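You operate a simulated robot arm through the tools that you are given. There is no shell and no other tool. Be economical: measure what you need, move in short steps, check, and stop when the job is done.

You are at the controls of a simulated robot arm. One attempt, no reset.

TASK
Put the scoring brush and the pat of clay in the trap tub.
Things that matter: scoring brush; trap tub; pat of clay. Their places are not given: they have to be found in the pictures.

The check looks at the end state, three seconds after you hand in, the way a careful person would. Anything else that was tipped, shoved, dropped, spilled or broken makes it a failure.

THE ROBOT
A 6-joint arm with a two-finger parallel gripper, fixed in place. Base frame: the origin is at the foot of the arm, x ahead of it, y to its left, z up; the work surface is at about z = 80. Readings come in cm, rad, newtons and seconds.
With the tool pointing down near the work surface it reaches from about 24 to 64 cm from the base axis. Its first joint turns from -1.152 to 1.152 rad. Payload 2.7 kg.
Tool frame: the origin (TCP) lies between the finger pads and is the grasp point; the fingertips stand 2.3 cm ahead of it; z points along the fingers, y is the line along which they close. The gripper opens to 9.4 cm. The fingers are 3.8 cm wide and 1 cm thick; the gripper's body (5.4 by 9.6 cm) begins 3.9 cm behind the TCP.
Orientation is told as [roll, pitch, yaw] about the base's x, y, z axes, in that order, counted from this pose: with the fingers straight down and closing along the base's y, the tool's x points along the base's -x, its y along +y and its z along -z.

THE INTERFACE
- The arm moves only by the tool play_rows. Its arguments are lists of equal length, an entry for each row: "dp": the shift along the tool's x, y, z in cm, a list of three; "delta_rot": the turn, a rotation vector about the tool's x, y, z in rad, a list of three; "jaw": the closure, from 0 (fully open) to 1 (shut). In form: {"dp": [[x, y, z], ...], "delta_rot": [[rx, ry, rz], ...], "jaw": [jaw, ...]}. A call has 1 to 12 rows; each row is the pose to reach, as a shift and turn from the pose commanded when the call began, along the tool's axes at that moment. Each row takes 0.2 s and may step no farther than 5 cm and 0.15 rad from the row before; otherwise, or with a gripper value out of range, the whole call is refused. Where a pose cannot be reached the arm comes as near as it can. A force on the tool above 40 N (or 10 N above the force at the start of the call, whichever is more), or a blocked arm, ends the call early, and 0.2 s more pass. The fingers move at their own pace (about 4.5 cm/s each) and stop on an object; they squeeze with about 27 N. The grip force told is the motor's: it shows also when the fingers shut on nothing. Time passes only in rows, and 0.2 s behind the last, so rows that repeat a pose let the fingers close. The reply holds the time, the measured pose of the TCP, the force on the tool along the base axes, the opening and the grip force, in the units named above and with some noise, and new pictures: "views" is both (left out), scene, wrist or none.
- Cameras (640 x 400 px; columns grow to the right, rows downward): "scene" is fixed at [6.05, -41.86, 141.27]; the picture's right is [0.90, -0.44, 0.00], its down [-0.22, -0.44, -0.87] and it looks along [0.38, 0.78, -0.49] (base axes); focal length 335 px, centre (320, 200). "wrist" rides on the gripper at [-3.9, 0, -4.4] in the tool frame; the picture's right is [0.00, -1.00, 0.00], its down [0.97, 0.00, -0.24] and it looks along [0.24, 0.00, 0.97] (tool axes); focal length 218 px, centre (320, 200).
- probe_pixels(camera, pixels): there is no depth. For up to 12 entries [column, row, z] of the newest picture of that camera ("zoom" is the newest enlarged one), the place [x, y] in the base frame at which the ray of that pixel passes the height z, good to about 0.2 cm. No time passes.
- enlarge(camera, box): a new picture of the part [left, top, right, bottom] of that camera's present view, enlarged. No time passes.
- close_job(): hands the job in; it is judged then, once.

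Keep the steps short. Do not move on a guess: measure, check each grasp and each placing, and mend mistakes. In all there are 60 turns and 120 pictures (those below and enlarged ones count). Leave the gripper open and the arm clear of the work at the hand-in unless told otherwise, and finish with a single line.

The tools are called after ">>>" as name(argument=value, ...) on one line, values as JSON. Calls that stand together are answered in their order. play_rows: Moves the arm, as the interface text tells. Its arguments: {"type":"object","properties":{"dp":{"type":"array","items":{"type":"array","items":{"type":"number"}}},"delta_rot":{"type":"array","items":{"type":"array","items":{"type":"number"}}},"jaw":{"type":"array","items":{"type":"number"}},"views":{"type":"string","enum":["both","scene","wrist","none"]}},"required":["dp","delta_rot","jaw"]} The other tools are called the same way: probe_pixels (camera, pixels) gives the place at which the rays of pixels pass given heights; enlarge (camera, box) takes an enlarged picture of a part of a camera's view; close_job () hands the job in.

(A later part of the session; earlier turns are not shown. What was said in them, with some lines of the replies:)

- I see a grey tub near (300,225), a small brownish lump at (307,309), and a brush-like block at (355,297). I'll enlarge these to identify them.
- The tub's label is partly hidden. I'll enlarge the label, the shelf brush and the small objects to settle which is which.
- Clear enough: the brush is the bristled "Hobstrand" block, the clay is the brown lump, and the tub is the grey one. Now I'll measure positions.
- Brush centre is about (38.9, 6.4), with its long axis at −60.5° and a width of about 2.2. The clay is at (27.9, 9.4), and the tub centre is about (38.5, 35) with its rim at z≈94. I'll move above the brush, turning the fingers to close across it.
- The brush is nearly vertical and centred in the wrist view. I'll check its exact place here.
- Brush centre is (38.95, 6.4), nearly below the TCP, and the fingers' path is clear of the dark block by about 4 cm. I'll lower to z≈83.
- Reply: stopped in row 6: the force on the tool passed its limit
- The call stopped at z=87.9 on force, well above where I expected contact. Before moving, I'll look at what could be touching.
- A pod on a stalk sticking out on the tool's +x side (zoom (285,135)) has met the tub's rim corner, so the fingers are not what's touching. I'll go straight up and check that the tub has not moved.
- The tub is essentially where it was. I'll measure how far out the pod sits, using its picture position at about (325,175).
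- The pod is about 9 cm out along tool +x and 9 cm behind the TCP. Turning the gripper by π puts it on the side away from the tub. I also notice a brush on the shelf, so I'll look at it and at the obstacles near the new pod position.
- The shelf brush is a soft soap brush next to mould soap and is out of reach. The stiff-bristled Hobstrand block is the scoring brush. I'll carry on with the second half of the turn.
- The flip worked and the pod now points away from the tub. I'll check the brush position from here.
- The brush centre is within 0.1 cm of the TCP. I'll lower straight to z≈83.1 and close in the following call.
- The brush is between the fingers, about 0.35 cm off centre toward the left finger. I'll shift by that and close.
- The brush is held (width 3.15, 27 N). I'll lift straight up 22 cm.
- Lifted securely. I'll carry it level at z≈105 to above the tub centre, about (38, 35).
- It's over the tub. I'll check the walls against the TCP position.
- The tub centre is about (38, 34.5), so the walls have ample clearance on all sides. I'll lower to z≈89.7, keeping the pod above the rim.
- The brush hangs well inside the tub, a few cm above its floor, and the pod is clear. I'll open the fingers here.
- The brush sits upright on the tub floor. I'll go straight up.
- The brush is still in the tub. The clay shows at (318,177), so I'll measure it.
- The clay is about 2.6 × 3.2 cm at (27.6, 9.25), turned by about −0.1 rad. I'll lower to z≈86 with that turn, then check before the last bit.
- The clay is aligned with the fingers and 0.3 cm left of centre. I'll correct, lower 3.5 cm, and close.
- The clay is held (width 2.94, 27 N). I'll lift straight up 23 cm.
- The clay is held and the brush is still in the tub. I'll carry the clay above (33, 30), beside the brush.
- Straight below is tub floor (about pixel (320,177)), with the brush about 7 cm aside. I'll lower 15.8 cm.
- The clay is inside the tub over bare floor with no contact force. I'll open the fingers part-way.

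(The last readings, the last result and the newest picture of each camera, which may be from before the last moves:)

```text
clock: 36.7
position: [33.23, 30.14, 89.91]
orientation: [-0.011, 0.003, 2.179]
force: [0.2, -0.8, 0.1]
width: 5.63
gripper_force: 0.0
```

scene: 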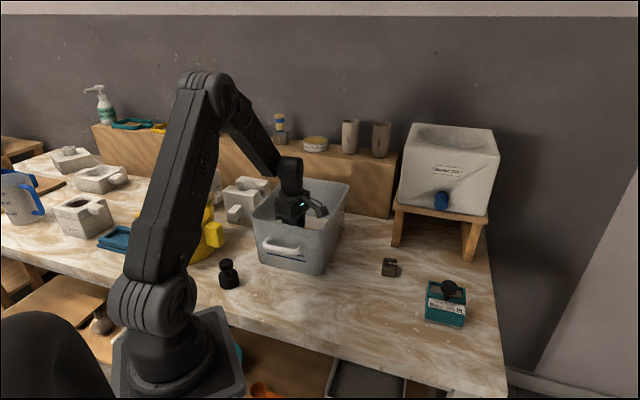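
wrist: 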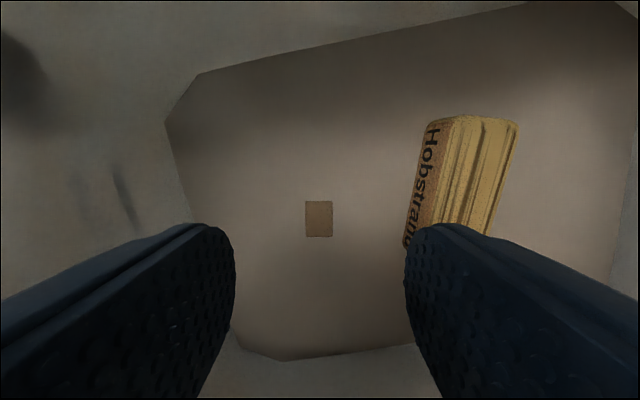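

The clay has landed, apparently partly sunk in the slip, next to the brush. I'll rise straight up, then check both.

>>> play_rows(dp=[[0, 0, -3], [0, 0, -6], [0, 0, -9], [0, 0, -12], [0, 0, -16], [0, 0, -20], [0, 0, -20]], delta_rot=[[0, 0, 0], [0, 0, 0], [0, 0, 0], [0, 0, 0], [0, 0, 0], [0, 0, 0], [0, 0, 0]], jaw=[0.4, 0.4, 0.4, 0.3, 0, 0, 0])

>>> enlarge(camera="wrist", box=[220, 80, 476, 240])

>>> enlarge(camera="scene", box=[200, 160, 480, 335])

```text
clock: 38.3
position: [33.05, 29.93, 109.89]
orientation: [-0.012, 0.003, 2.182]
force: [0.4, -0.3, -0.4]
width: 9.39
gripper_force: 0.1
```

scene: 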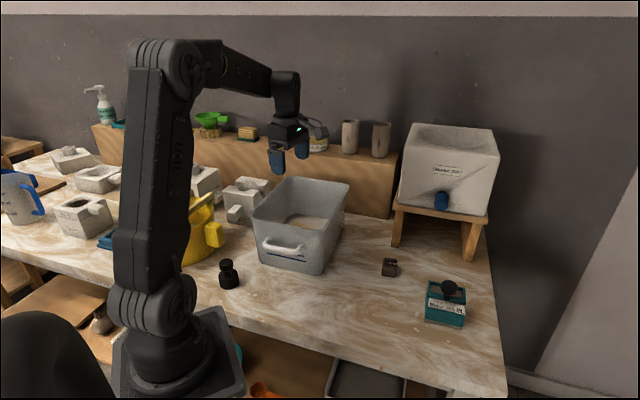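
wrist: 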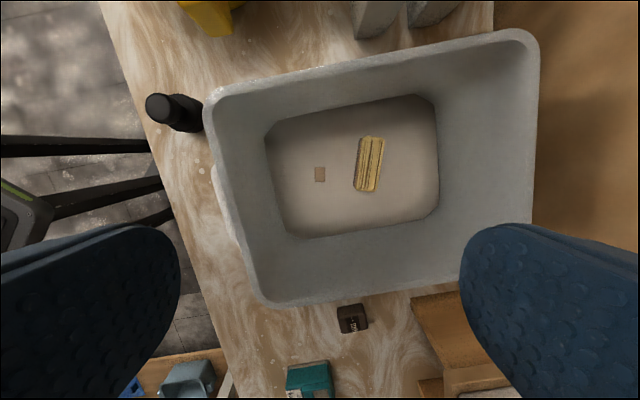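

```text
2.50 times, centred on (348, 160) of wrist
```

zoom: 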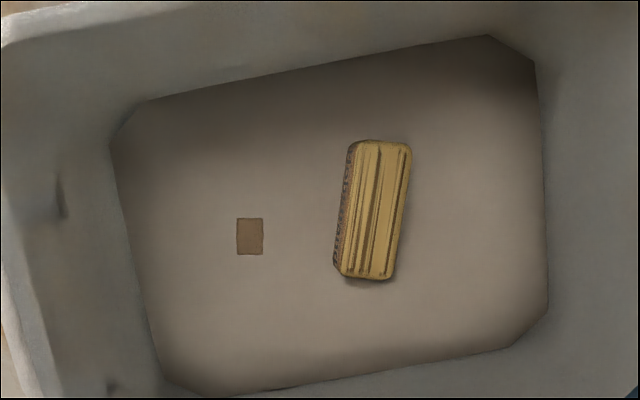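

```text
2.29 times, centred on (340, 248) of scene
```

zoom: 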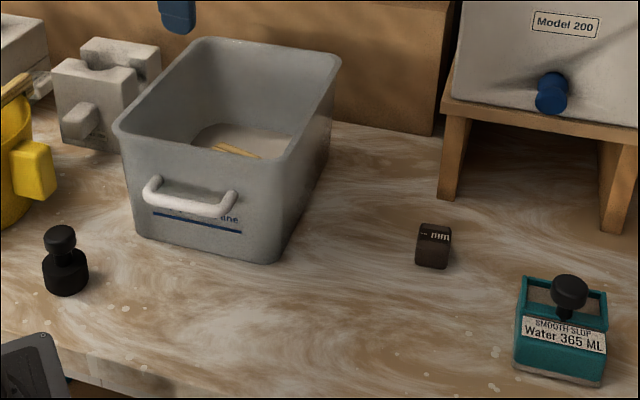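

Both items lie in the tub: the clay at (320,174) and the brush at (370,163) in the wrist view. Everything else is in its place. I'll move the open gripper aside, off the tub.

>>> play_rows(dp=[[2, 0.8, -1], [4.4, 1.7, -2], [6.8, 2.6, -3], [9.2, 3.5, -3], [11.6, 4.5, -3], [14, 5.4, -3], [16.4, 6.3, -3], [18.4, 7.1, -3], [19.2, 7.4, -3], [19.2, 7.4, -3]], delta_rot=[[0, 0, 0], [0, 0, 0], [0, 0, 0], [0, 0, 0], [0, 0, 0], [0, 0, 0], [0, 0, 0], [0, 0, 0], [0, 0, 0], [0, 0, 0]], jaw=[0, 0, 0, 0, 0, 0, 0, 0, 0, 0], views="scene")

```text
clock: 40.5
position: [38.06, 9.99, 112.79]
orientation: [-0.01, 0.0, 2.182]
force: [0.3, -0.7, -1.1]
width: 9.43
gripper_force: 0.2
```

scene: 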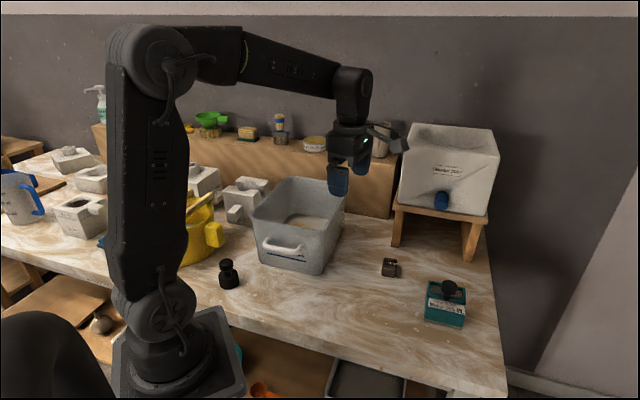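

The arm is clear, the gripper is open and nothing else is disturbed, so I'll hand in.

>>> close_job()

```text
The job is handed in.
```

The scoring brush and the pat of clay are both in the trap tub; the gripper's side pod bumped the tub rim once (it shifted a few millimetres at most), nothing else was disturbed, and the arm is clear with the gripper open.
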